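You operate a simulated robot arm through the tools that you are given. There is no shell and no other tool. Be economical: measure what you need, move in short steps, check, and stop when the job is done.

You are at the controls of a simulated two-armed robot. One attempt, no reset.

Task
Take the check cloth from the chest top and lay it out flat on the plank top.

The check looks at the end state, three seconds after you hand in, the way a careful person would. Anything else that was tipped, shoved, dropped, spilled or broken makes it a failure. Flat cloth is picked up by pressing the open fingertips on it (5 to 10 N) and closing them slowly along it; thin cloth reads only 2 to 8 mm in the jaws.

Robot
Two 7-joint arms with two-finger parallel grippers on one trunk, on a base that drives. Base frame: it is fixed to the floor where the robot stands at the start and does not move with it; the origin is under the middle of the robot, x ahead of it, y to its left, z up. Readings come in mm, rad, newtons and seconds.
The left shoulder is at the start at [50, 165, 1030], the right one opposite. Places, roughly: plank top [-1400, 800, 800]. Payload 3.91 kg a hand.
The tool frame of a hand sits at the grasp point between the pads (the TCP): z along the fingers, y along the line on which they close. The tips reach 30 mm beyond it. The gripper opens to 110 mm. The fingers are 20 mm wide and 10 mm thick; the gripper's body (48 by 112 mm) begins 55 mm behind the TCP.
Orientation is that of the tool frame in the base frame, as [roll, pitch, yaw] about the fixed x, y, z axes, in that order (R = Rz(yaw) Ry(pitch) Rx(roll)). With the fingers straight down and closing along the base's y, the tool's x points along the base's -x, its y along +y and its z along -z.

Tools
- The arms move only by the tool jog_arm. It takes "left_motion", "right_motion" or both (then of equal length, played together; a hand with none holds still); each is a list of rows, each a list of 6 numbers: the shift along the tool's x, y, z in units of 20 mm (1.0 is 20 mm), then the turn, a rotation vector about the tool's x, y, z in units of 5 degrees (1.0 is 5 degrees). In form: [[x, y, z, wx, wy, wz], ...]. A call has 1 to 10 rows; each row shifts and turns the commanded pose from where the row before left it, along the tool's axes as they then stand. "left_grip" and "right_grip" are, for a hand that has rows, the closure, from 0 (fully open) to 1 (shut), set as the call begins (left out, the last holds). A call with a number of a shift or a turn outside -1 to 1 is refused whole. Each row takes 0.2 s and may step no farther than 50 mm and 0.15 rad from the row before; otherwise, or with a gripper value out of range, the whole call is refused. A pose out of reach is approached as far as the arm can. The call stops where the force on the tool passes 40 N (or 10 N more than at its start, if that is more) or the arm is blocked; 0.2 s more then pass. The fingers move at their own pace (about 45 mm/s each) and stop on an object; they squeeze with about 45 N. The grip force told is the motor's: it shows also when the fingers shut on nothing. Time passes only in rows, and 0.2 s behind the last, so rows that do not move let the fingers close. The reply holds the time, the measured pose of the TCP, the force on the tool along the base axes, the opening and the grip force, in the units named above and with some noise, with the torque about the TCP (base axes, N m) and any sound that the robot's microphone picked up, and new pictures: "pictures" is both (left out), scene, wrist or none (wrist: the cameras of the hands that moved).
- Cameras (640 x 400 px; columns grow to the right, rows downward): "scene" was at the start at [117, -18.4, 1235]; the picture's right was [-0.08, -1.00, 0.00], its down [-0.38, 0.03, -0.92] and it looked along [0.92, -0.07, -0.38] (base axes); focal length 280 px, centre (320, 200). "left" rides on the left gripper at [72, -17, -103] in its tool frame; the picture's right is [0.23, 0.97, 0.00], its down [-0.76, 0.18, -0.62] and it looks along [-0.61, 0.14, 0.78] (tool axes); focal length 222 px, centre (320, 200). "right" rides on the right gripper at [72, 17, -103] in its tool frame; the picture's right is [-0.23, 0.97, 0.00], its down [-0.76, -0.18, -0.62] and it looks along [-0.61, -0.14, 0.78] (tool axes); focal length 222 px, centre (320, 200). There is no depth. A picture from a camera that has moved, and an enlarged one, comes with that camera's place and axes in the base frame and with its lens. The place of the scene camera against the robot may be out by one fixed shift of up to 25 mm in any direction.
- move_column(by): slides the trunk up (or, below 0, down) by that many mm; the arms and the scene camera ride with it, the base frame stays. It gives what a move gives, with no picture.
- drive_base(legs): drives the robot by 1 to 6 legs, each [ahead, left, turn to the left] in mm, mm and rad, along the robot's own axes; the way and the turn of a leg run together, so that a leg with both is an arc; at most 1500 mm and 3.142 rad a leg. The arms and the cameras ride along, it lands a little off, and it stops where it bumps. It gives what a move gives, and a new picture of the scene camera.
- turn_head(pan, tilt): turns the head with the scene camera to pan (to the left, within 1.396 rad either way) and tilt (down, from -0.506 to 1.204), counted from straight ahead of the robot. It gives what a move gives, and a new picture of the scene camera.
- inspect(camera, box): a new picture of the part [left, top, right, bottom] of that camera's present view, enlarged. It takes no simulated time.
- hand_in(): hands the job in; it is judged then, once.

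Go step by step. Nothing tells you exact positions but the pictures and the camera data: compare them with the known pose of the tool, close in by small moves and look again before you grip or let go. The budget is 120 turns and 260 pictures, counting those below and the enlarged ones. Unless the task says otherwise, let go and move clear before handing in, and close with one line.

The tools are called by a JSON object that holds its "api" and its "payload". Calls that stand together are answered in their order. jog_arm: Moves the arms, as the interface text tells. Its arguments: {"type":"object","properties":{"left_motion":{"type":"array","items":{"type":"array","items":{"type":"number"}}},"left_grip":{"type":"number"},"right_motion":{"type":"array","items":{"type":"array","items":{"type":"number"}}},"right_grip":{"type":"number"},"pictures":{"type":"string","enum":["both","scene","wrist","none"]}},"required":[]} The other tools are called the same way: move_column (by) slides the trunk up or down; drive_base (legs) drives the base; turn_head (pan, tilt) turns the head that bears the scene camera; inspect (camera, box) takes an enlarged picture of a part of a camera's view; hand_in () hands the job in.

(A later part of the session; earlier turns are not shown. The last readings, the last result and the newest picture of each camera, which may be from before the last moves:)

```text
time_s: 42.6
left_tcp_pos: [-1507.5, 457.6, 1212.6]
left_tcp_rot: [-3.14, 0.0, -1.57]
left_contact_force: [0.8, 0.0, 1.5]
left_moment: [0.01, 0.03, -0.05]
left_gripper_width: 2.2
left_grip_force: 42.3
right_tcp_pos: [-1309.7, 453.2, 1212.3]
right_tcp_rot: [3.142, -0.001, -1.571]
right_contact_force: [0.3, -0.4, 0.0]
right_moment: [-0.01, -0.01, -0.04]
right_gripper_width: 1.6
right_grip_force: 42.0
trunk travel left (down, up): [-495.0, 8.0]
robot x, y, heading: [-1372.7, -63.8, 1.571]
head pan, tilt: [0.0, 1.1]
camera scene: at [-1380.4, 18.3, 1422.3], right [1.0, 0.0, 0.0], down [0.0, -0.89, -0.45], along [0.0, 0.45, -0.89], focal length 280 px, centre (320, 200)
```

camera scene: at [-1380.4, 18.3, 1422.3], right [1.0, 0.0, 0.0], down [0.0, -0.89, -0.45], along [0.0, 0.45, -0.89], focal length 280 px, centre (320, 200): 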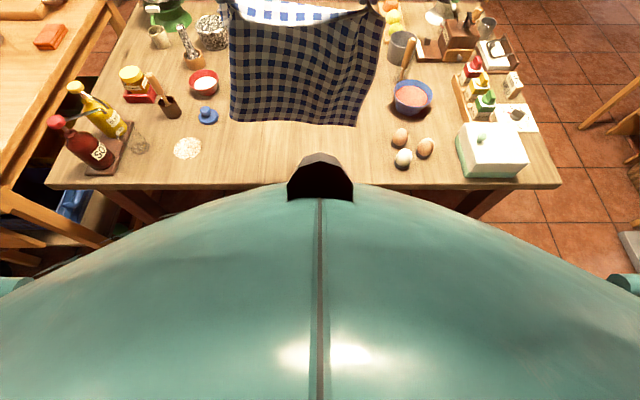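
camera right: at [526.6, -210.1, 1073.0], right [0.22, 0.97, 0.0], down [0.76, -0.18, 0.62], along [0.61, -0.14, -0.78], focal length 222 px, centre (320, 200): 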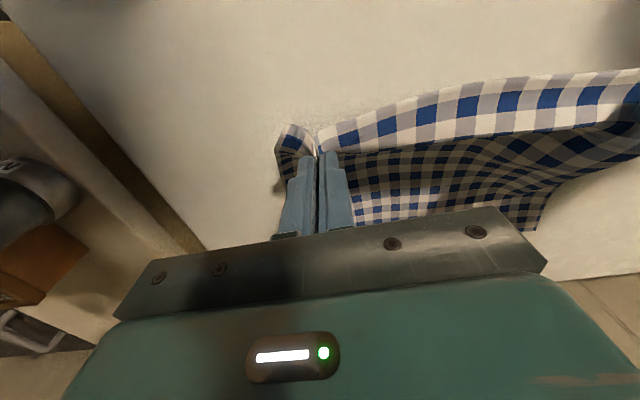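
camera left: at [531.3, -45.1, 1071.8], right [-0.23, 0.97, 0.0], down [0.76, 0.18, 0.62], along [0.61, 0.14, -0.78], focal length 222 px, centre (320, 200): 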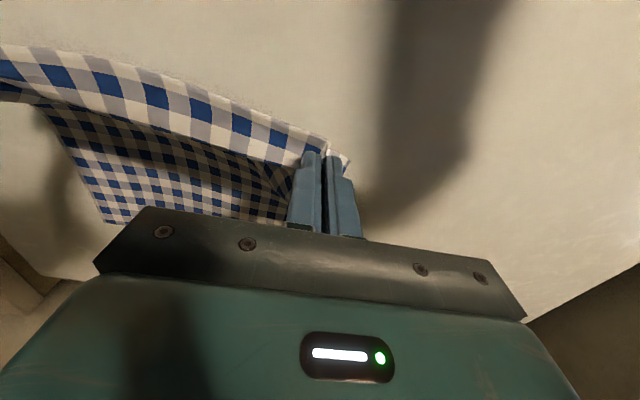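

The table edge is near y 375, its top is about 800, and the cloth's lower hem hangs about 115 mm above it. To lay the far hem at y≈725 I'll drive 60 mm closer, then reach forward while tilting the fingers 40° ahead.

{"api": "drive_base", "payload": {"legs": [[60, 0, 0]]}}

{"api": "turn_head", "payload": {"pan": 0, "tilt": 0.65}}

{"api": "jog_arm", "payload": {"left_motion": [[-1, 0, 0, 0, -1, 0], [-0.996, 0, 0.087, 0, -1, 0], [-0.985, 0, 0.174, 0, -1, 0], [-0.966, 0, 0.259, 0, -1, 0], [-0.94, 0, 0.342, 0, -1, 0], [-0.906, 0, 0.423, 0, -1, 0], [-0.866, 0, 0.5, 0, -1, 0], [-0.819, 0, 0.574, 0, -1, 0]], "right_motion": [[-1, 0, 0, 0, -1, 0], [-0.996, 0, 0.087, 0, -1, 0], [-0.985, 0, 0.174, 0, -1, 0], [-0.966, 0, 0.259, 0, -1, 0], [-0.94, 0, 0.342, 0, -1, 0], [-0.906, 0, 0.423, 0, -1, 0], [-0.866, 0, 0.5, 0, -1, 0], [-0.819, 0, 0.574, 0, -1, 0]], "pictures": "scene"}}

```text
time_s: 43.5
left_tcp_pos: [-1507.6, 517.5, 1211.5]
left_tcp_rot: [-3.141, 0.0, -1.572]
left_contact_force: [0.5, -0.9, 0.1]
left_moment: [-0.05, -0.02, -0.04]
left_gripper_width: 2.0
left_grip_force: 41.8
right_tcp_pos: [-1310.2, 513.8, 1214.0]
right_tcp_rot: [-3.141, -0.002, -1.571]
right_contact_force: [-0.7, -1.1, -1.0]
right_moment: [-0.02, 0.01, -0.05]
right_gripper_width: 1.8
right_grip_force: 42.0
trunk travel left (down, up): [-495.0, 8.0]
robot x, y, heading: [-1378.6, -3.3, 1.57]
head pan, tilt: [0.0, 1.1]
camera scene: at [-1380.5, 78.6, 1422.2], right [1.0, 0.0, 0.0], down [0.0, -0.89, -0.45], along [0.0, 0.45, -0.89], focal length 280 px, centre (320, 200)
```

scene: 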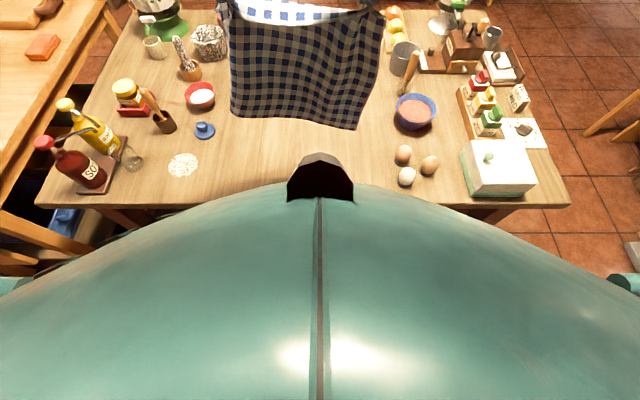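

```text
time_s: 44.4
left_tcp_pos: [-1508.1, 515.7, 1213.3]
left_tcp_rot: [-3.141, 0.001, -1.569]
left_contact_force: [-0.1, -0.4, -0.2]
left_moment: [0.0, 0.03, -0.01]
left_gripper_width: 1.8
left_grip_force: 41.9
right_tcp_pos: [-1309.1, 511.9, 1214.6]
right_tcp_rot: [-3.141, 0.002, -1.57]
right_contact_force: [-0.1, 0.2, -0.3]
right_moment: [0.02, -0.02, -0.06]
right_gripper_width: 2.1
right_grip_force: 41.7
trunk travel left (down, up): [-495.0, 8.0]
robot x, y, heading: [-1372.2, -2.8, 1.572]
head pan, tilt: [0.0, 0.649]
camera scene: at [-1380.5, 101.2, 1456.5], right [1.0, 0.0, 0.0], down [0.0, -0.61, -0.8], along [0.0, 0.8, -0.61], focal length 280 px, centre (320, 200)
```

scene: 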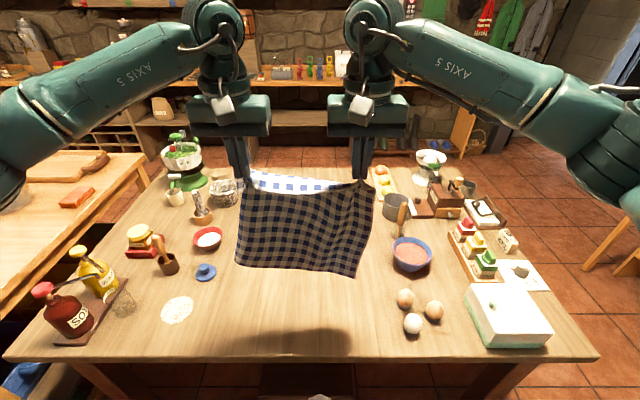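

```text
time_s: 46.2
left_tcp_pos: [-1506.6, 675.1, 1212.0]
left_tcp_rot: [-3.14, 0.7, -1.57]
left_contact_force: [-0.3, 0.1, 0.2]
left_moment: [0.01, -0.02, -0.04]
left_gripper_width: 2.0
left_grip_force: 42.5
right_tcp_pos: [-1310.5, 675.9, 1212.3]
right_tcp_rot: [3.141, 0.7, -1.57]
right_contact_force: [-0.4, 0.3, 0.7]
right_moment: [-0.04, -0.03, -0.05]
right_gripper_width: 2.0
right_grip_force: 42.0
trunk travel left (down, up): [-495.0, 8.0]
robot x, y, heading: [-1374.3, -2.6, 1.573]
head pan, tilt: [0.0, 0.649]
camera scene: at [-1380.5, 101.5, 1456.6], right [1.0, 0.0, 0.0], down [0.0, -0.6, -0.8], along [0.0, 0.8, -0.6], focal length 280 px, centre (320, 200)
```

scene: 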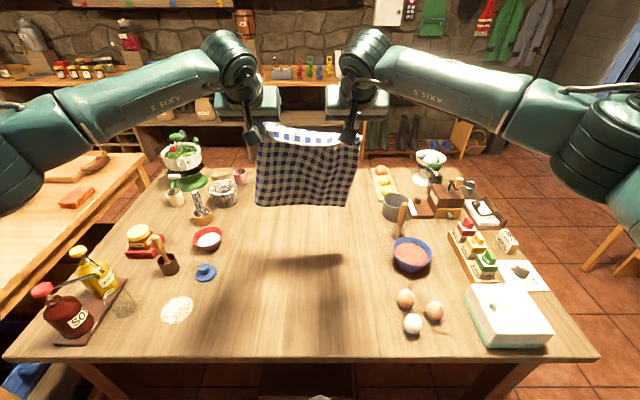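

The reach works and the patch below is clear. I'll go forward 30 mm more and down 85 mm to bring the far hem just above the plank.

{"api": "jog_arm", "payload": {"left_motion": [[0.317, 0, 0.844, 0, 0, 0], [0.317, 0, 0.844, 0, 0, 0], [0.317, 0, 0.844, 0, 0, 0], [0.317, 0, 0.844, 0, 0, 0], [0.317, 0, 0.844, 0, 0, 0], [0, 0, 0, 0, 0, 0]], "right_motion": [[0.317, 0, 0.844, 0, 0, 0], [0.317, 0, 0.844, 0, 0, 0], [0.317, 0, 0.844, 0, 0, 0], [0.317, 0, 0.844, 0, 0, 0], [0.317, 0, 0.844, 0, 0, 0], [0, 0, 0, 0, 0, 0]], "pictures": "scene"}}

```text
time_s: 47.6
left_tcp_pos: [-1506.3, 706.3, 1126.3]
left_tcp_rot: [-3.141, 0.699, -1.569]
left_contact_force: [0.7, -0.3, 1.1]
left_moment: [-0.01, -0.06, -0.02]
left_gripper_width: 2.2
left_grip_force: 41.8
right_tcp_pos: [-1310.1, 703.0, 1129.1]
right_tcp_rot: [3.141, 0.699, -1.57]
right_contact_force: [-0.9, -0.2, -0.8]
right_moment: [-0.05, 0.0, -0.06]
right_gripper_width: 2.1
right_grip_force: 41.5
trunk travel left (down, up): [-495.0, 8.0]
robot x, y, heading: [-1373.3, -2.2, 1.567]
head pan, tilt: [0.0, 0.649]
camera scene: at [-1380.4, 100.7, 1456.7], right [1.0, 0.0, 0.0], down [0.0, -0.6, -0.8], along [0.0, 0.8, -0.6], focal length 280 px, centre (320, 200)
```

scene: 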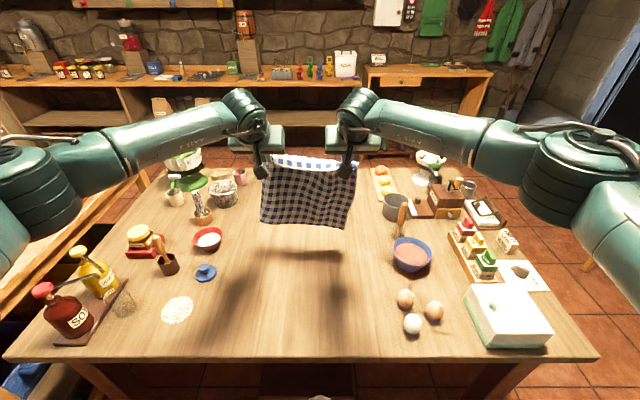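

{"api": "inspect", "payload": {"camera": "scene", "box": [210, 130, 410, 290]}}

{"api": "inspect", "payload": {"camera": "right", "box": [0, 0, 640, 400]}}

```text
2.50 times, centred on (310, 210) of scene
camera zoom: at [-1380.4, 100.7, 1456.7], right [1.0, 0.0, 0.0], down [0.0, -0.6, -0.8], along [0.0, 0.8, -0.6], focal length 699 px, centre (345, 175)
```

zoom: 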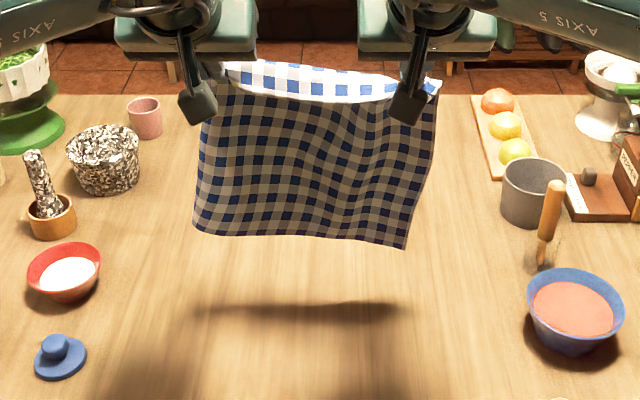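

```text
1.00 times, centred on (320, 200) of right
camera zoom: at [-1326.3, 580.1, 1161.9], right [-0.97, 0.17, 0.15], down [0.18, 0.18, 0.97], along [0.14, 0.97, -0.21], focal length 222 px, centre (320, 200)
```

zoom: 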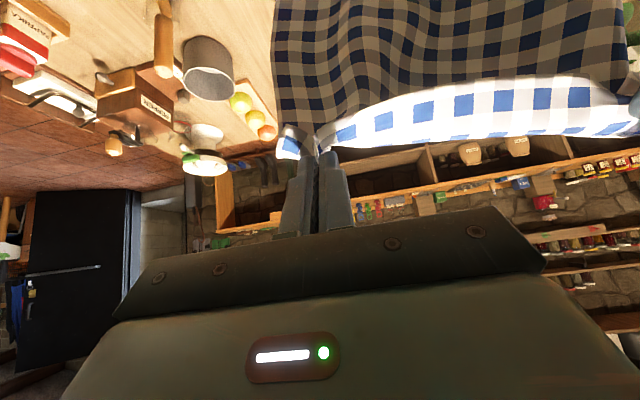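

The hem looks to be about 60–80 mm above the plank still. I'll lower a further 50 mm.

{"api": "jog_arm", "payload": {"left_motion": [[0.482, 0, 0.575, 0, 0, 0], [0.482, 0, 0.575, 0, 0, 0], [0.482, 0, 0.575, 0, 0, 0], [0.16, 0, 0.19, 0, 0, 0], [0, 0, 0, 0, 0, 0]], "right_motion": [[0.482, 0, 0.575, 0, 0, 0], [0.482, 0, 0.575, 0, 0, 0], [0.482, 0, 0.575, 0, 0, 0], [0.16, 0, 0.19, 0, 0, 0], [0, 0, 0, 0, 0, 0]], "pictures": "none"}}

{"api": "inspect", "payload": {"camera": "scene", "box": [210, 130, 410, 290]}}

```text
time_s: 48.8
left_tcp_pos: [-1507.9, 708.5, 1077.3]
left_tcp_rot: [-3.141, 0.699, -1.571]
left_contact_force: [-0.4, -0.6, 0.4]
left_moment: [0.01, 0.0, -0.02]
left_gripper_width: 2.2
left_grip_force: 41.5
right_tcp_pos: [-1310.2, 703.7, 1078.5]
right_tcp_rot: [3.141, 0.699, -1.57]
right_contact_force: [0.7, 0.2, 0.4]
right_moment: [-0.02, 0.03, -0.03]
right_gripper_width: 2.0
right_grip_force: 41.8
trunk travel left (down, up): [-495.0, 8.0]
robot x, y, heading: [-1375.0, 0.2, 1.57]
head pan, tilt: [0.0, 0.649]
```

```text
2.50 times, centred on (310, 210) of scene
camera zoom: at [-1380.5, 101.2, 1456.6], right [1.0, 0.0, 0.0], down [0.0, -0.6, -0.8], along [0.0, 0.8, -0.6], focal length 699 px, centre (345, 175)
```

zoom: 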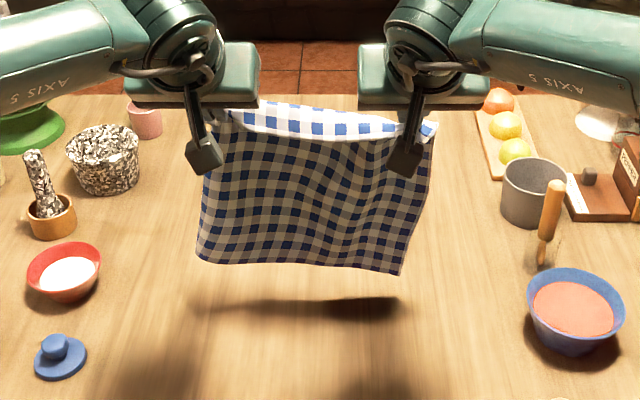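

The gap closes as expected, with about 55 mm left. I'll lower 45 mm more while spreading the hands 5 mm each to take slack out.

{"api": "jog_arm", "payload": {"left_motion": [[0.482, 0.08, 0.575, 0, 0, 0], [0.482, 0.08, 0.575, 0, 0, 0], [0.482, 0.09, 0.575, 0, 0, 0], [0, 0, 0, 0, 0, 0], [0, 0, 0, 0, 0, 0]], "right_motion": [[0.482, -0.08, 0.575, 0, 0, 0], [0.482, -0.08, 0.575, 0, 0, 0], [0.482, -0.09, 0.575, 0, 0, 0], [0, 0, 0, 0, 0, 0], [0, 0, 0, 0, 0, 0]], "pictures": "none"}}

{"api": "inspect", "payload": {"camera": "scene", "box": [210, 130, 410, 290]}}

```text
time_s: 50.0
left_tcp_pos: [-1512.8, 709.5, 1032.8]
left_tcp_rot: [-3.138, 0.699, -1.571]
left_contact_force: [5.2, 0.4, -0.8]
left_moment: [-0.03, -0.11, -0.17]
left_gripper_width: 2.0
left_grip_force: 41.8
right_tcp_pos: [-1304.7, 702.0, 1033.8]
right_tcp_rot: [3.139, 0.698, -1.569]
right_contact_force: [-4.9, 0.0, 0.1]
right_moment: [-0.02, 0.11, 0.02]
right_gripper_width: 1.9
right_grip_force: 41.9
trunk travel left (down, up): [-495.0, 8.0]
robot x, y, heading: [-1373.4, -5.6, 1.569]
head pan, tilt: [0.0, 0.649]
```

```text
2.50 times, centred on (310, 210) of scene
camera zoom: at [-1380.5, 101.2, 1456.6], right [1.0, 0.0, 0.0], down [0.0, -0.6, -0.8], along [0.0, 0.8, -0.6], focal length 699 px, centre (345, 175)
```

zoom: 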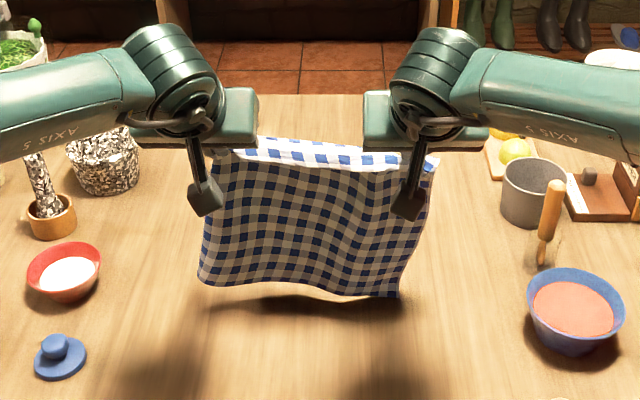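

The hem is nearly touching at y≈729 and the top edge is now taut. I'll lower 10 mm to set the hem down, then begin laying back toward the robot while easing the tilt.

{"api": "jog_arm", "payload": {"left_motion": [[0.321, 0, 0.383, 0, 0, 0], [0.558, 0, -0.37, 0, 0.325, 0], [0.568, 0, -0.354, 0, 0.325, 0], [0.577, 0, -0.338, 0, 0.325, 0], [0.587, 0, -0.321, 0, 0.325, 0], [0.596, 0, -0.305, 0, 0.325, 0], [0.604, 0, -0.288, 0, 0.325, 0], [0.612, 0, -0.271, 0, 0.325, 0], [0.62, 0, -0.252, 0, 0.325, 0]], "right_motion": [[0.321, 0, 0.383, 0, 0, 0], [0.558, 0, -0.37, 0, 0.325, 0], [0.568, 0, -0.354, 0, 0.325, 0], [0.577, 0, -0.338, 0, 0.325, 0], [0.587, 0, -0.321, 0, 0.325, 0], [0.596, 0, -0.305, 0, 0.325, 0], [0.604, 0, -0.288, 0, 0.325, 0], [0.612, 0, -0.271, 0, 0.325, 0], [0.62, 0, -0.252, 0, 0.325, 0]], "pictures": "none"}}

{"api": "inspect", "payload": {"camera": "scene", "box": [190, 130, 430, 290]}}

```text
time_s: 52.0
left_tcp_pos: [-1511.9, 600.5, 1011.1]
left_tcp_rot: [-3.141, 0.472, -1.569]
left_contact_force: [3.8, 0.7, -0.9]
left_moment: [0.03, -0.08, -0.1]
left_gripper_width: 2.1
left_grip_force: 41.8
right_tcp_pos: [-1303.0, 595.0, 1010.2]
right_tcp_rot: [3.141, 0.47, -1.571]
right_contact_force: [-3.8, 0.8, 0.6]
right_moment: [-0.02, 0.08, -0.01]
right_gripper_width: 1.9
right_grip_force: 42.3
trunk travel left (down, up): [-495.0, 8.0]
robot x, y, heading: [-1376.2, -4.9, 1.573]
head pan, tilt: [0.0, 0.649]
```

```text
2.50 times, centred on (310, 210) of scene
camera zoom: at [-1380.5, 100.9, 1456.6], right [1.0, 0.0, 0.0], down [0.0, -0.6, -0.8], along [0.0, 0.8, -0.6], focal length 699 px, centre (345, 175)
```

zoom: 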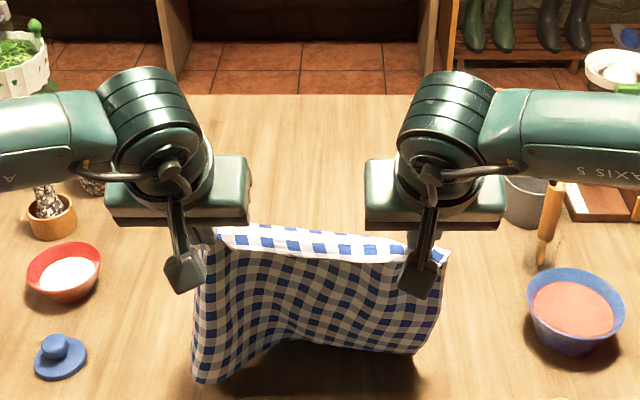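

The hem slid back with the hands instead of staying put, so the cloth would end up too near the edge. I'll lift, go forward again to y≈750, then lay it with more descent so the hem trails.

{"api": "jog_arm", "payload": {"left_motion": [[-0.409, 0, -0.8, 0, 0, 0], [-0.866, 0, 0.194, 0, -0.29, 0], [-0.861, 0, 0.216, 0, -0.29, 0], [-0.855, 0, 0.238, 0, -0.29, 0], [-0.849, 0, 0.259, 0, -0.29, 0], [-0.842, 0, 0.281, 0, -0.29, 0], [-0.835, 0, 0.301, 0, -0.29, 0], [-0.827, 0, 0.322, 0, -0.29, 0], [-0.819, 0, 0.343, 0, -0.29, 0], [-0.81, 0, 0.363, 0, -0.29, 0]], "right_motion": [[-0.409, 0, -0.8, 0, 0, 0], [-0.866, 0, 0.194, 0, -0.29, 0], [-0.861, 0, 0.216, 0, -0.29, 0], [-0.855, 0, 0.238, 0, -0.29, 0], [-0.849, 0, 0.259, 0, -0.29, 0], [-0.842, 0, 0.281, 0, -0.29, 0], [-0.835, 0, 0.301, 0, -0.29, 0], [-0.827, 0, 0.322, 0, -0.29, 0], [-0.819, 0, 0.343, 0, -0.29, 0], [-0.81, 0, 0.363, 0, -0.29, 0]], "pictures": "scene"}}

```text
time_s: 54.2
left_tcp_pos: [-1513.0, 757.1, 1069.4]
left_tcp_rot: [-3.141, 0.7, -1.571]
left_contact_force: [2.4, -0.1, -0.7]
left_moment: [-0.01, -0.07, -0.1]
left_gripper_width: 2.1
left_grip_force: 42.0
right_tcp_pos: [-1306.9, 752.6, 1070.8]
right_tcp_rot: [-3.141, 0.7, -1.567]
right_contact_force: [-2.2, -0.3, 0.2]
right_moment: [0.0, 0.09, -0.02]
right_gripper_width: 2.0
right_grip_force: 42.3
trunk travel left (down, up): [-495.0, 8.0]
robot x, y, heading: [-1377.3, -5.3, 1.574]
head pan, tilt: [0.0, 0.649]
camera scene: at [-1380.7, 101.4, 1456.6], right [1.0, 0.0, 0.0], down [0.0, -0.6, -0.8], along [0.0, 0.8, -0.6], focal length 280 px, centre (320, 200)
```

scene: 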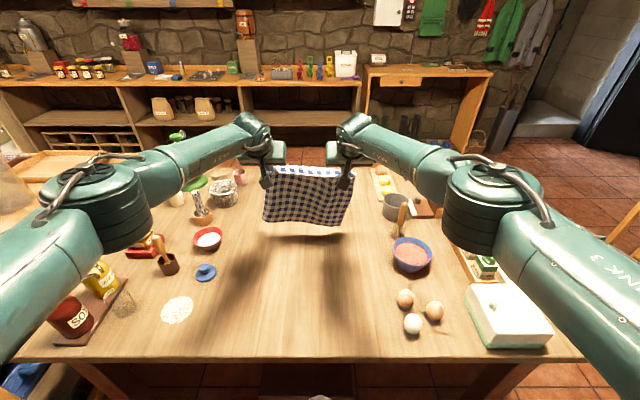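

{"api": "jog_arm", "payload": {"left_motion": [[0.482, 0, 0.575, 0, 0, 0], [0.482, 0, 0.575, 0, 0, 0], [0.482, 0, 0.575, 0, 0, 0], [0, 0, 0, 0, 0, 0], [0.85, 0, -0.092, 0, 0.5, 0], [0.852, 0, -0.055, 0, 0.5, 0], [0.854, 0, -0.018, 0, 0.5, 0], [0.854, 0, 0.019, 0, 0.5, 0]], "right_motion": [[0.482, 0, 0.575, 0, 0, 0], [0.482, 0, 0.575, 0, 0, 0], [0.482, 0, 0.575, 0, 0, 0], [0, 0, 0, 0, 0, 0], [0.85, 0, -0.092, 0, 0.5, 0], [0.852, 0, -0.055, 0, 0.5, 0], [0.854, 0, -0.018, 0, 0.5, 0], [0.854, 0, 0.019, 0, 0.5, 0]], "pictures": "none"}}

{"api": "inspect", "payload": {"camera": "scene", "box": [190, 130, 430, 290]}}

```text
time_s: 56.0
left_tcp_pos: [-1512.9, 699.6, 986.9]
left_tcp_rot: [3.141, 0.524, -1.568]
left_contact_force: [1.0, 0.0, 0.4]
left_moment: [-0.02, -0.05, -0.06]
left_gripper_width: 2.1
left_grip_force: 41.6
right_tcp_pos: [-1309.3, 714.7, 983.3]
right_tcp_rot: [3.142, 0.524, -1.57]
right_contact_force: [-0.6, 0.1, 0.4]
right_moment: [0.0, -0.04, -0.05]
right_gripper_width: 1.9
right_grip_force: 42.1
right hand out of reach, approached as far as the arm can: row 5, 6, 7, 8
trunk travel left (down, up): [-495.0, 8.0]
robot x, y, heading: [-1375.5, -4.3, 1.573]
head pan, tilt: [0.0, 0.649]
```

```text
2.50 times, centred on (310, 210) of scene
camera zoom: at [-1380.6, 101.1, 1456.6], right [1.0, 0.0, 0.0], down [0.0, -0.6, -0.8], along [0.0, 0.8, -0.6], focal length 699 px, centre (345, 175)
```

zoom: 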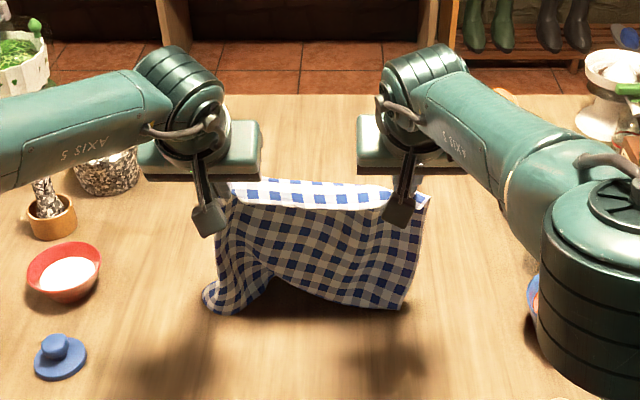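

The left lower corner bent toward the robot because I lowered it straight down, and the right arm hit a reach limit. I'll raise the hands again so the cloth hangs free, then check.

{"api": "jog_arm", "payload": {"left_motion": [[-0.35, 0, -0.606, 0, 0, 0], [-0.35, 0, -0.606, 0, 0, 0], [-0.35, 0, -0.606, 0, 0, 0], [-0.35, 0, -0.606, 0, 0, 0], [-0.35, 0, -0.606, 0, 0, 0], [-0.35, 0, -0.606, 0, 0, 0], [0, 0, 0, 0, 0, 0]], "right_motion": [[-0.35, 0, -0.606, 0, 0, 0], [-0.35, 0, -0.606, 0, 0, 0], [-0.35, 0, -0.606, 0, 0, 0], [-0.35, 0, -0.606, 0, 0, 0], [-0.35, 0, -0.606, 0, 0, 0], [-0.35, 0, -0.606, 0, 0, 0], [0, 0, 0, 0, 0, 0]], "pictures": "scene"}}

{"api": "drive_base", "payload": {"legs": [[35, 0, 0]]}}

```text
time_s: 57.6
left_tcp_pos: [-1511.5, 700.3, 1069.5]
left_tcp_rot: [3.141, 0.526, -1.57]
left_contact_force: [0.2, 0.2, -0.8]
left_moment: [0.0, -0.04, -0.04]
left_gripper_width: 2.3
left_grip_force: 41.7
right_tcp_pos: [-1313.9, 727.8, 1064.5]
right_tcp_rot: [3.141, 0.523, -1.57]
right_contact_force: [-0.2, -0.6, -0.3]
right_moment: [0.01, 0.02, -0.05]
right_gripper_width: 1.7
right_grip_force: 41.6
right hand out of reach, approached as far as the arm can: row 1, 3
trunk travel left (down, up): [-495.0, 8.0]
robot x, y, heading: [-1376.0, -4.0, 1.567]
head pan, tilt: [0.0, 0.649]
camera scene: at [-1380.5, 101.3, 1456.6], right [1.0, 0.0, 0.0], down [0.0, -0.6, -0.8], along [0.0, 0.8, -0.6], focal length 280 px, centre (320, 200)
```

scene: 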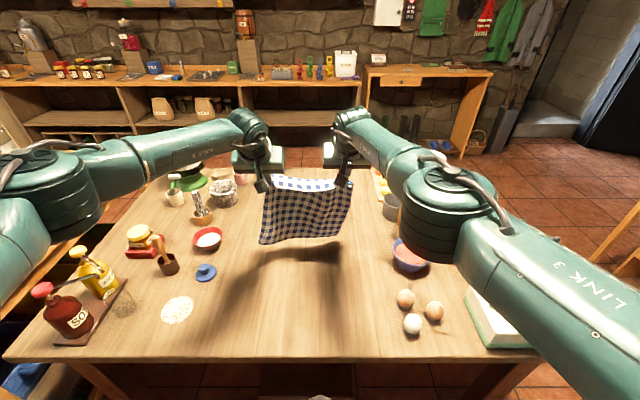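

```text
time_s: 58.5
left_tcp_pos: [-1511.6, 734.3, 1068.6]
left_tcp_rot: [-3.141, 0.523, -1.571]
left_contact_force: [-0.2, 1.1, -0.7]
left_moment: [-0.01, -0.02, -0.02]
left_gripper_width: 2.0
left_grip_force: 42.0
right_tcp_pos: [-1312.3, 761.3, 1063.7]
right_tcp_rot: [-3.141, 0.522, -1.571]
right_contact_force: [0.3, -0.2, -0.8]
right_moment: [0.03, -0.03, -0.04]
right_gripper_width: 1.6
right_grip_force: 42.1
trunk travel left (down, up): [-495.0, 8.0]
robot x, y, heading: [-1375.7, 31.4, 1.574]
head pan, tilt: [0.0, 0.649]
camera scene: at [-1380.4, 136.2, 1456.5], right [1.0, 0.0, 0.0], down [0.0, -0.61, -0.8], along [0.0, 0.8, -0.61], focal length 280 px, centre (320, 200)
```

scene: 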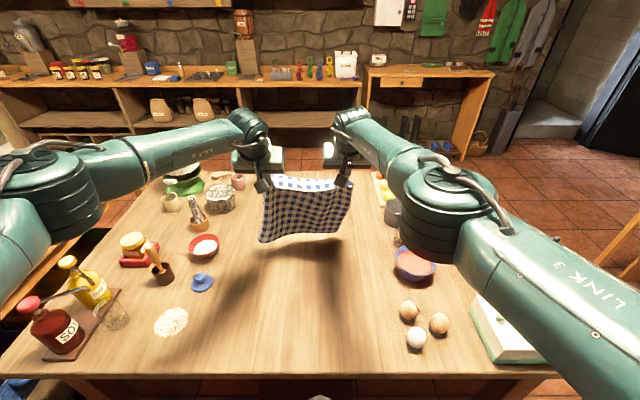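

The right arm is stuck about 27 mm off its command at a limit. I'll bring both hands back a little and ease the tilt to recover it.

{"api": "jog_arm", "payload": {"left_motion": [[0.7, 0, -0.4, 0, 0.7, 0], [0.72, 0, -0.35, 0, 0.7, 0], [0.74, 0, -0.3, 0, 0.6, 0], [0.75, 0, -0.25, 0, 0, 0], [0, 0, 0, 0, 0, 0]], "right_motion": [[0.7, 0, -0.4, 0, 0.7, 0], [0.72, 0, -0.35, 0, 0.7, 0], [0.74, 0, -0.3, 0, 0.6, 0], [0.75, 0, -0.25, 0, 0, 0], [0, 0, 0, 0, 0, 0]], "pictures": "scene"}}

```text
time_s: 59.7
left_tcp_pos: [-1513.3, 669.1, 1067.2]
left_tcp_rot: [3.141, 0.351, -1.569]
left_contact_force: [-1.5, -0.6, 0.4]
left_moment: [-0.01, -0.03, -0.03]
left_gripper_width: 2.1
left_grip_force: 41.8
right_tcp_pos: [-1318.8, 711.4, 1064.7]
right_tcp_rot: [-3.137, 0.349, -1.57]
right_contact_force: [-1.3, 0.2, 0.3]
right_moment: [0.0, -0.02, -0.04]
right_gripper_width: 1.6
right_grip_force: 41.9
right hand out of reach, approached as far as the arm can: row 1, 2, 3
trunk travel left (down, up): [-495.0, 8.0]
robot x, y, heading: [-1377.5, 31.3, 1.566]
head pan, tilt: [0.0, 0.649]
camera scene: at [-1382.1, 134.8, 1456.6], right [1.0, 0.0, 0.0], down [0.0, -0.6, -0.8], along [0.0, 0.8, -0.6], focal length 280 px, centre (320, 200)
```

scene: 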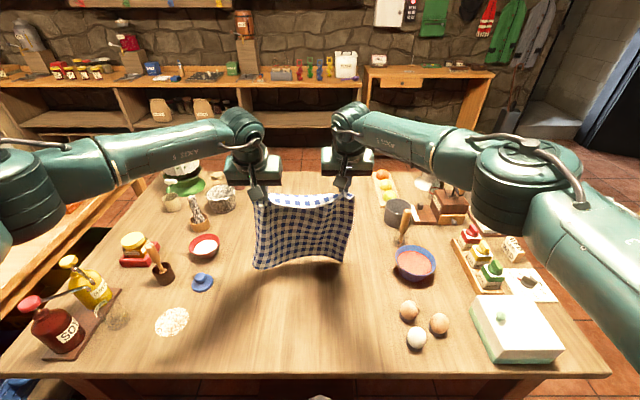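

{"api": "jog_arm", "payload": {"right_motion": [[0.658, -0.15, -0.239, 0, 0, 0], [0.658, -0.15, -0.239, 0, 0, 0], [0.658, -0.15, -0.239, 0, 0, 0], [0, 0, 0, 0, 0, 0]], "pictures": "scene"}}

```text
time_s: 60.7
left_tcp_pos: [-1509.5, 669.8, 1066.6]
left_tcp_rot: [-3.141, 0.349, -1.571]
left_contact_force: [-0.5, 0.1, 0.4]
left_moment: [0.01, -0.01, -0.02]
left_gripper_width: 1.9
left_grip_force: 42.6
right_tcp_pos: [-1308.2, 672.2, 1062.8]
right_tcp_rot: [-3.14, 0.351, -1.573]
right_contact_force: [-1.3, -0.3, -0.7]
right_moment: [0.0, -0.03, -0.03]
right_gripper_width: 2.3
right_grip_force: 41.7
trunk travel left (down, up): [-495.0, 8.0]
robot x, y, heading: [-1372.8, 25.8, 1.572]
head pan, tilt: [0.0, 0.649]
camera scene: at [-1380.6, 135.0, 1456.6], right [1.0, 0.0, 0.0], down [0.0, -0.6, -0.8], along [0.0, 0.8, -0.6], focal length 280 px, centre (320, 200)
```

scene: 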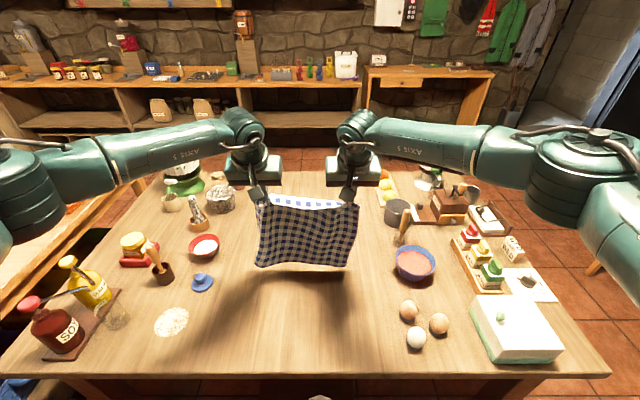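

Recovered. Now I'll go forward to y≈728 and then descend and retreat together so the hem trails away from the robot.

{"api": "jog_arm", "payload": {"left_motion": [[-0.681, 0, 0.248, 0, -0.75, 0], [-0.664, 0, 0.292, 0, -0.75, 0], [-0.643, 0, 0.335, 0, -0.75, 0], [-0.62, 0, 0.376, 0, -0.75, 0], [0, 0, 0, 0, 0, 0], [0.811, 0, 0.287, 0, 0.5, 0], [0.798, 0, 0.322, 0, 0.5, 0], [0.783, 0, 0.356, 0, 0.5, 0], [0.767, 0, 0.39, 0, 0.5, 0]], "right_motion": [[-0.681, 0, 0.248, 0, -0.75, 0], [-0.664, 0, 0.292, 0, -0.75, 0], [-0.643, 0, 0.335, 0, -0.75, 0], [-0.62, 0, 0.376, 0, -0.75, 0], [0, 0, 0, 0, 0, 0], [0.811, 0, 0.287, 0, 0.5, 0], [0.798, 0, 0.322, 0, 0.5, 0], [0.783, 0, 0.356, 0, 0.5, 0], [0.767, 0, 0.39, 0, 0.5, 0]], "pictures": "none"}}

{"api": "inspect", "payload": {"camera": "scene", "box": [190, 130, 430, 290]}}

```text
time_s: 62.7
left_tcp_pos: [-1510.1, 687.1, 1009.8]
left_tcp_rot: [3.141, 0.436, -1.57]
left_contact_force: [0.4, -0.4, 0.4]
left_moment: [0.01, 0.02, -0.02]
left_gripper_width: 2.2
left_grip_force: 41.9
right_tcp_pos: [-1308.7, 686.6, 1005.9]
right_tcp_rot: [-3.141, 0.435, -1.57]
right_contact_force: [-0.9, -0.3, 0.0]
right_moment: [-0.02, 0.0, -0.01]
right_gripper_width: 1.8
right_grip_force: 41.8
trunk travel left (down, up): [-495.0, 8.0]
robot x, y, heading: [-1376.4, 26.9, 1.57]
head pan, tilt: [0.0, 0.649]
```

```text
2.50 times, centred on (310, 210) of scene
camera zoom: at [-1380.4, 134.9, 1456.6], right [1.0, 0.0, 0.0], down [0.0, -0.6, -0.8], along [0.0, 0.8, -0.6], focal length 699 px, centre (345, 175)
```

zoom: 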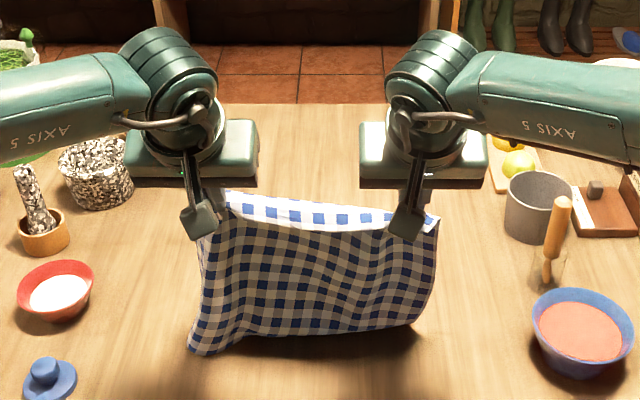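

{"api": "jog_arm", "payload": {"left_motion": [[0.674, 0, -0.093, 0, 0, 0], [0.674, 0, -0.093, 0, 0, 0], [0.674, 0, -0.093, 0, 0, 0], [0.674, 0, -0.093, 0, 0, 0]], "right_motion": [[0.674, 0, -0.093, 0, 0, 0], [0.674, 0, -0.093, 0, 0, 0], [0.674, 0, -0.093, 0, 0, 0], [0.674, 0, -0.093, 0, 0, 0]], "pictures": "none"}}

{"api": "inspect", "payload": {"camera": "scene", "box": [190, 130, 430, 290]}}

{"api": "inspect", "payload": {"camera": "left", "box": [0, 0, 640, 400]}}

```text
time_s: 63.7
left_tcp_pos: [-1508.9, 635.5, 993.0]
left_tcp_rot: [-3.142, 0.438, -1.57]
left_contact_force: [0.3, -0.7, 0.2]
left_moment: [0.0, 0.01, -0.02]
left_gripper_width: 2.0
left_grip_force: 41.5
right_tcp_pos: [-1308.3, 635.5, 992.2]
right_tcp_rot: [-3.141, 0.437, -1.571]
right_contact_force: [-0.9, -0.4, 0.2]
right_moment: [-0.02, 0.0, -0.02]
right_gripper_width: 1.8
right_grip_force: 41.9
trunk travel left (down, up): [-495.0, 8.0]
robot x, y, heading: [-1376.8, 31.4, 1.567]
head pan, tilt: [0.0, 0.649]
```

```text
2.50 times, centred on (310, 210) of scene
camera zoom: at [-1380.4, 134.5, 1456.6], right [1.0, 0.0, 0.0], down [0.0, -0.6, -0.8], along [0.0, 0.8, -0.6], focal length 699 px, centre (345, 175)
```

zoom: 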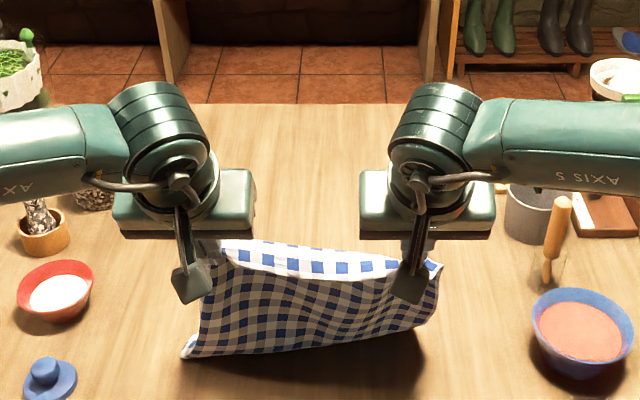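

```text
1.00 times, centred on (320, 200) of left
camera zoom: at [-1491.5, 526.7, 1057.0], right [-0.97, -0.21, -0.1], down [-0.18, 0.42, 0.89], along [-0.14, 0.88, -0.45], focal length 222 px, centre (320, 200)
```

zoom: 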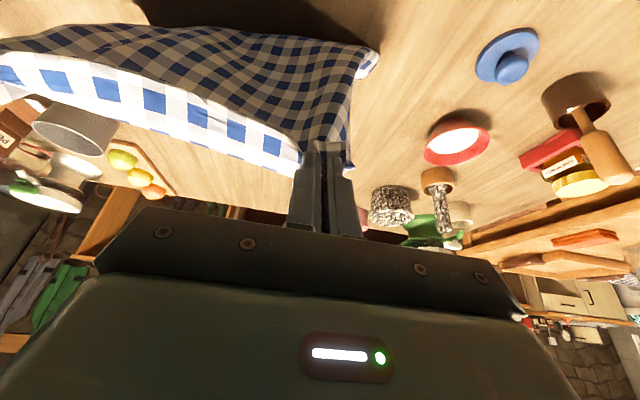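

The hem now stays put at y≈670–690 while the hands move back. I'll continue laying toward the robot.

{"api": "jog_arm", "payload": {"left_motion": [[0.716, 0, -0.108, 0, 0.25, 0], [0.719, 0, -0.092, 0, 0.25, 0], [0.72, 0, -0.077, 0, 0.25, 0], [0.722, 0, -0.061, 0, 0.25, 0], [0.825, 0, 0.205, 0, 0.35, 0], [0.818, 0, 0.23, 0, 0.35, 0], [0.811, 0, 0.255, 0, 0.35, 0], [0.803, 0, 0.28, 0, 0.35, 0]], "right_motion": [[0.716, 0, -0.108, 0, 0.25, 0], [0.719, 0, -0.092, 0, 0.25, 0], [0.72, 0, -0.077, 0, 0.25, 0], [0.722, 0, -0.061, 0, 0.25, 0], [0.825, 0, 0.205, 0, 0.35, 0], [0.818, 0, 0.23, 0, 0.35, 0], [0.811, 0, 0.255, 0, 0.35, 0], [0.803, 0, 0.28, 0, 0.35, 0]], "pictures": "none"}}

{"api": "inspect", "payload": {"camera": "scene", "box": [190, 130, 430, 290]}}

{"api": "inspect", "payload": {"camera": "left", "box": [0, 0, 640, 400]}}

```text
time_s: 65.5
left_tcp_pos: [-1511.8, 523.7, 941.5]
left_tcp_rot: [-3.141, 0.229, -1.571]
left_contact_force: [0.3, 0.2, -1.3]
left_moment: [-0.01, -0.04, 0.01]
left_gripper_width: 2.1
left_grip_force: 41.9
right_tcp_pos: [-1307.5, 523.6, 936.7]
right_tcp_rot: [-3.14, 0.227, -1.572]
right_contact_force: [-0.7, -0.3, 0.2]
right_moment: [0.03, -0.02, -0.07]
right_gripper_width: 2.0
right_grip_force: 41.2
trunk travel left (down, up): [-495.0, 8.0]
robot x, y, heading: [-1373.7, 30.8, 1.571]
head pan, tilt: [0.0, 0.649]
```

```text
2.50 times, centred on (310, 210) of scene
camera zoom: at [-1380.4, 134.7, 1456.6], right [1.0, 0.0, 0.0], down [0.0, -0.6, -0.8], along [0.0, 0.8, -0.6], focal length 699 px, centre (345, 175)
```

zoom: 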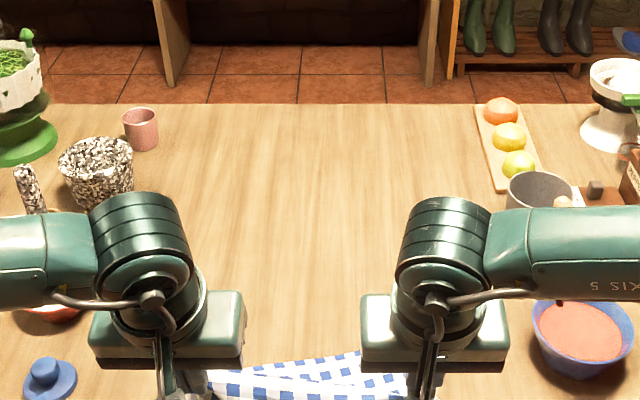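

```text
1.00 times, centred on (320, 200) of left
camera zoom: at [-1493.3, 430.8, 1025.8], right [-0.97, -0.22, -0.05], down [-0.18, 0.6, 0.78], along [-0.14, 0.77, -0.62], focal length 222 px, centre (320, 200)
```

zoom: 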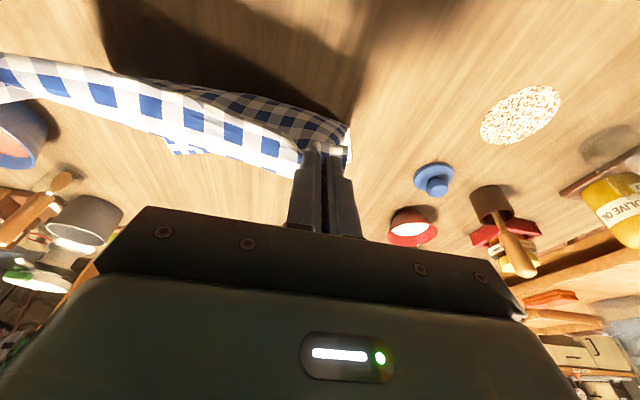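

{"api": "turn_head", "payload": {"pan": 0, "tilt": 0.95}}

{"api": "inspect", "payload": {"camera": "scene", "box": [200, 80, 440, 230]}}

```text
time_s: 66.3
left_tcp_pos: [-1509.9, 524.9, 941.3]
left_tcp_rot: [-3.141, 0.229, -1.57]
left_contact_force: [0.6, 0.1, 0.3]
left_moment: [-0.02, -0.04, -0.03]
left_gripper_width: 2.1
left_grip_force: 42.6
right_tcp_pos: [-1306.2, 525.4, 937.5]
right_tcp_rot: [3.141, 0.227, -1.571]
right_contact_force: [-0.8, -0.7, -0.2]
right_moment: [0.03, -0.04, -0.04]
right_gripper_width: 1.9
right_grip_force: 41.6
trunk travel left (down, up): [-495.0, 8.0]
robot x, y, heading: [-1373.2, 31.0, 1.57]
head pan, tilt: [0.0, 0.949]
camera scene: at [-1380.4, 120.7, 1432.5], right [1.0, 0.0, 0.0], down [0.0, -0.81, -0.58], along [0.0, 0.58, -0.81], focal length 280 px, centre (320, 200)
```

scene: 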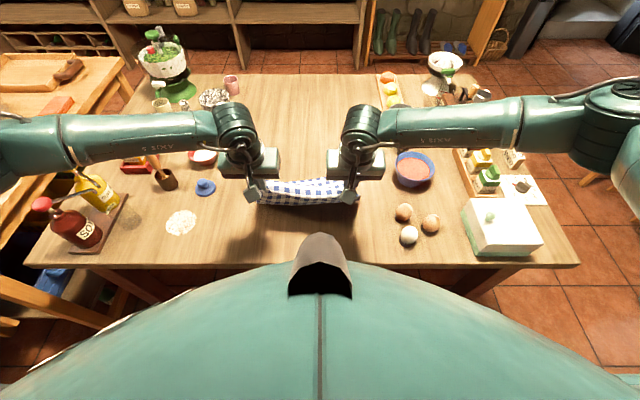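

```text
2.67 times, centred on (320, 155) of scene
camera zoom: at [-1380.4, 120.7, 1432.5], right [1.0, 0.0, 0.0], down [0.0, -0.81, -0.58], along [0.0, 0.58, -0.81], focal length 746 px, centre (320, 320)
```

zoom: 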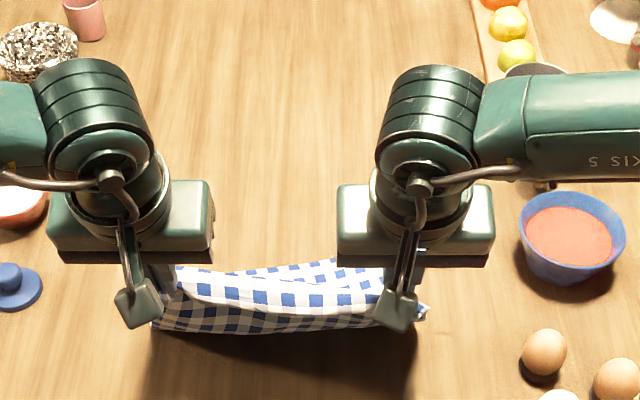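

The cloth trails properly; the far hem lies at y≈650. I'll continue down and back to near table level.

{"api": "jog_arm", "payload": {"left_motion": [[0.796, 0, 0.445, 0, 0.35, 0], [0.782, 0, 0.469, 0, 0.35, 0], [0.767, 0, 0.493, 0, 0.35, 0], [0.751, 0, 0.516, 0, 0.35, 0], [0.495, 0, 0.526, 0, 0.3, 0], [0.481, 0, 0.539, 0, 0.3, 0], [0.467, 0, 0.551, 0, 0.3, 0]], "right_motion": [[0.796, 0, 0.445, 0, 0.35, 0], [0.782, 0, 0.469, 0, 0.35, 0], [0.767, 0, 0.493, 0, 0.35, 0], [0.751, 0, 0.516, 0, 0.35, 0], [0.495, 0, 0.526, 0, 0.3, 0], [0.481, 0, 0.539, 0, 0.3, 0], [0.467, 0, 0.551, 0, 0.3, 0]], "pictures": "none"}}

{"api": "inspect", "payload": {"camera": "scene", "box": [200, 130, 440, 280]}}

```text
time_s: 67.9
left_tcp_pos: [-1509.1, 445.0, 857.1]
left_tcp_rot: [3.141, 0.028, -1.571]
left_contact_force: [0.6, -0.3, 1.1]
left_moment: [-0.01, 0.0, 0.01]
left_gripper_width: 2.2
left_grip_force: 42.0
right_tcp_pos: [-1307.5, 444.5, 853.8]
right_tcp_rot: [3.141, 0.025, -1.573]
right_contact_force: [0.5, 0.7, -0.1]
right_moment: [0.0, 0.0, -0.03]
right_gripper_width: 1.9
right_grip_force: 42.1
trunk travel left (down, up): [-495.0, 8.0]
robot x, y, heading: [-1376.5, 29.2, 1.575]
head pan, tilt: [0.0, 0.949]
```

```text
2.67 times, centred on (320, 205) of scene
camera zoom: at [-1380.4, 120.7, 1432.5], right [1.0, 0.0, 0.0], down [0.0, -0.81, -0.58], along [0.0, 0.58, -0.81], focal length 746 px, centre (320, 187)
```

zoom: 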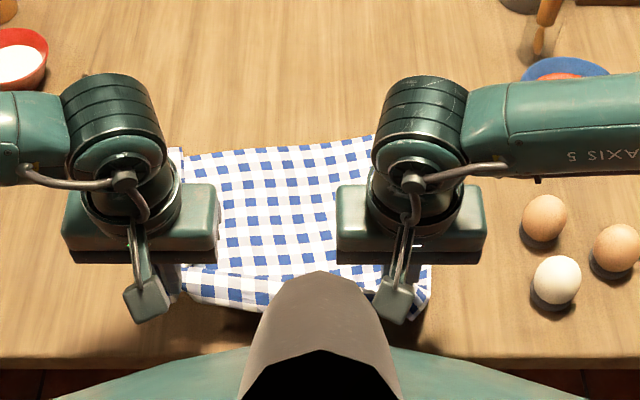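

The cloth is almost down and quite flat, with some slack left near the hands. I'll lower to just above the table with a slight pull back and look again.

{"api": "jog_arm", "payload": {"left_motion": [[0.25, 0, 0.4, 0, 0.3, 0], [0.25, 0, 0.35, 0, 0, 0], [0.25, 0, 0.2, 0, 0, 0], [0, 0, 0, 0, 0, 0]], "right_motion": [[0.25, 0, 0.4, 0, 0.3, 0], [0.25, 0, 0.3, 0, 0, 0], [0.25, 0, 0.1, 0, 0, 0], [0, 0, 0, 0, 0, 0]], "pictures": "wrist"}}

{"api": "inspect", "payload": {"camera": "scene", "box": [200, 130, 440, 280]}}

```text
time_s: 68.9
left_tcp_pos: [-1510.2, 428.9, 837.7]
left_tcp_rot: [-3.141, 0.002, -1.569]
left_contact_force: [0.2, -0.1, 0.8]
left_moment: [0.03, 0.03, -0.04]
left_gripper_width: 2.1
left_grip_force: 42.0
right_tcp_pos: [-1307.8, 430.7, 838.3]
right_tcp_rot: [-3.141, 0.0, -1.57]
right_contact_force: [-0.2, 0.1, -0.5]
right_moment: [-0.01, 0.0, -0.05]
right_gripper_width: 2.0
right_grip_force: 42.0
trunk travel left (down, up): [-495.0, 8.0]
robot x, y, heading: [-1375.4, 27.1, 1.579]
head pan, tilt: [0.0, 0.949]
camera right: at [-1324.8, 358.5, 941.6], right [-0.97, 0.23, 0.0], down [0.18, 0.76, 0.62], along [0.14, 0.61, -0.78], focal length 222 px, centre (320, 200)
camera left: at [-1492.9, 356.7, 942.7], right [-0.97, -0.23, 0.0], down [-0.18, 0.76, 0.62], along [-0.14, 0.61, -0.78], focal length 222 px, centre (320, 200)
```

right: 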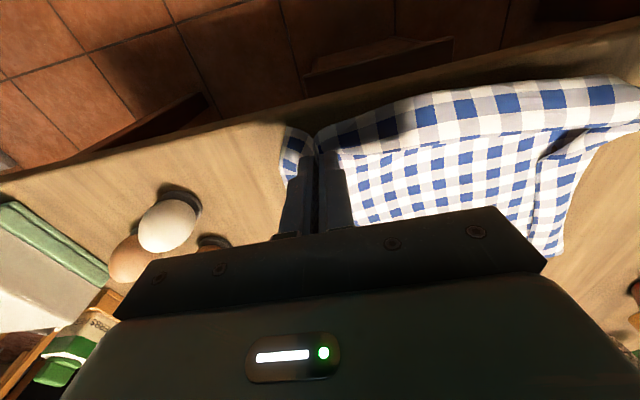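
left: 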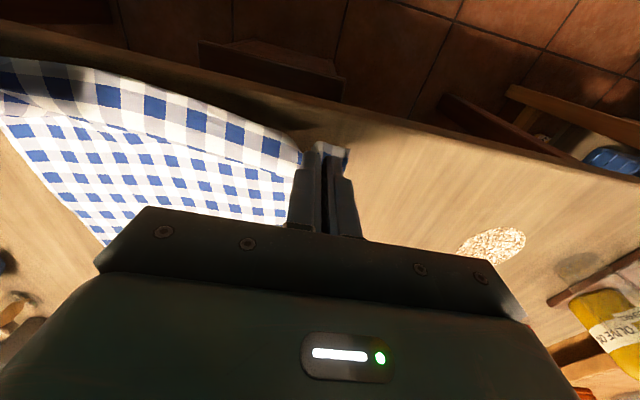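

```text
2.67 times, centred on (320, 205) of scene
camera zoom: at [-1380.4, 120.8, 1432.5], right [1.0, 0.0, 0.0], down [0.0, -0.81, -0.58], along [0.0, 0.58, -0.81], focal length 746 px, centre (320, 187)
```

zoom: 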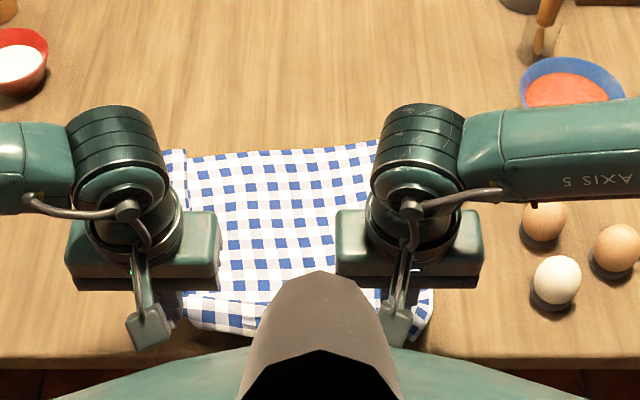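

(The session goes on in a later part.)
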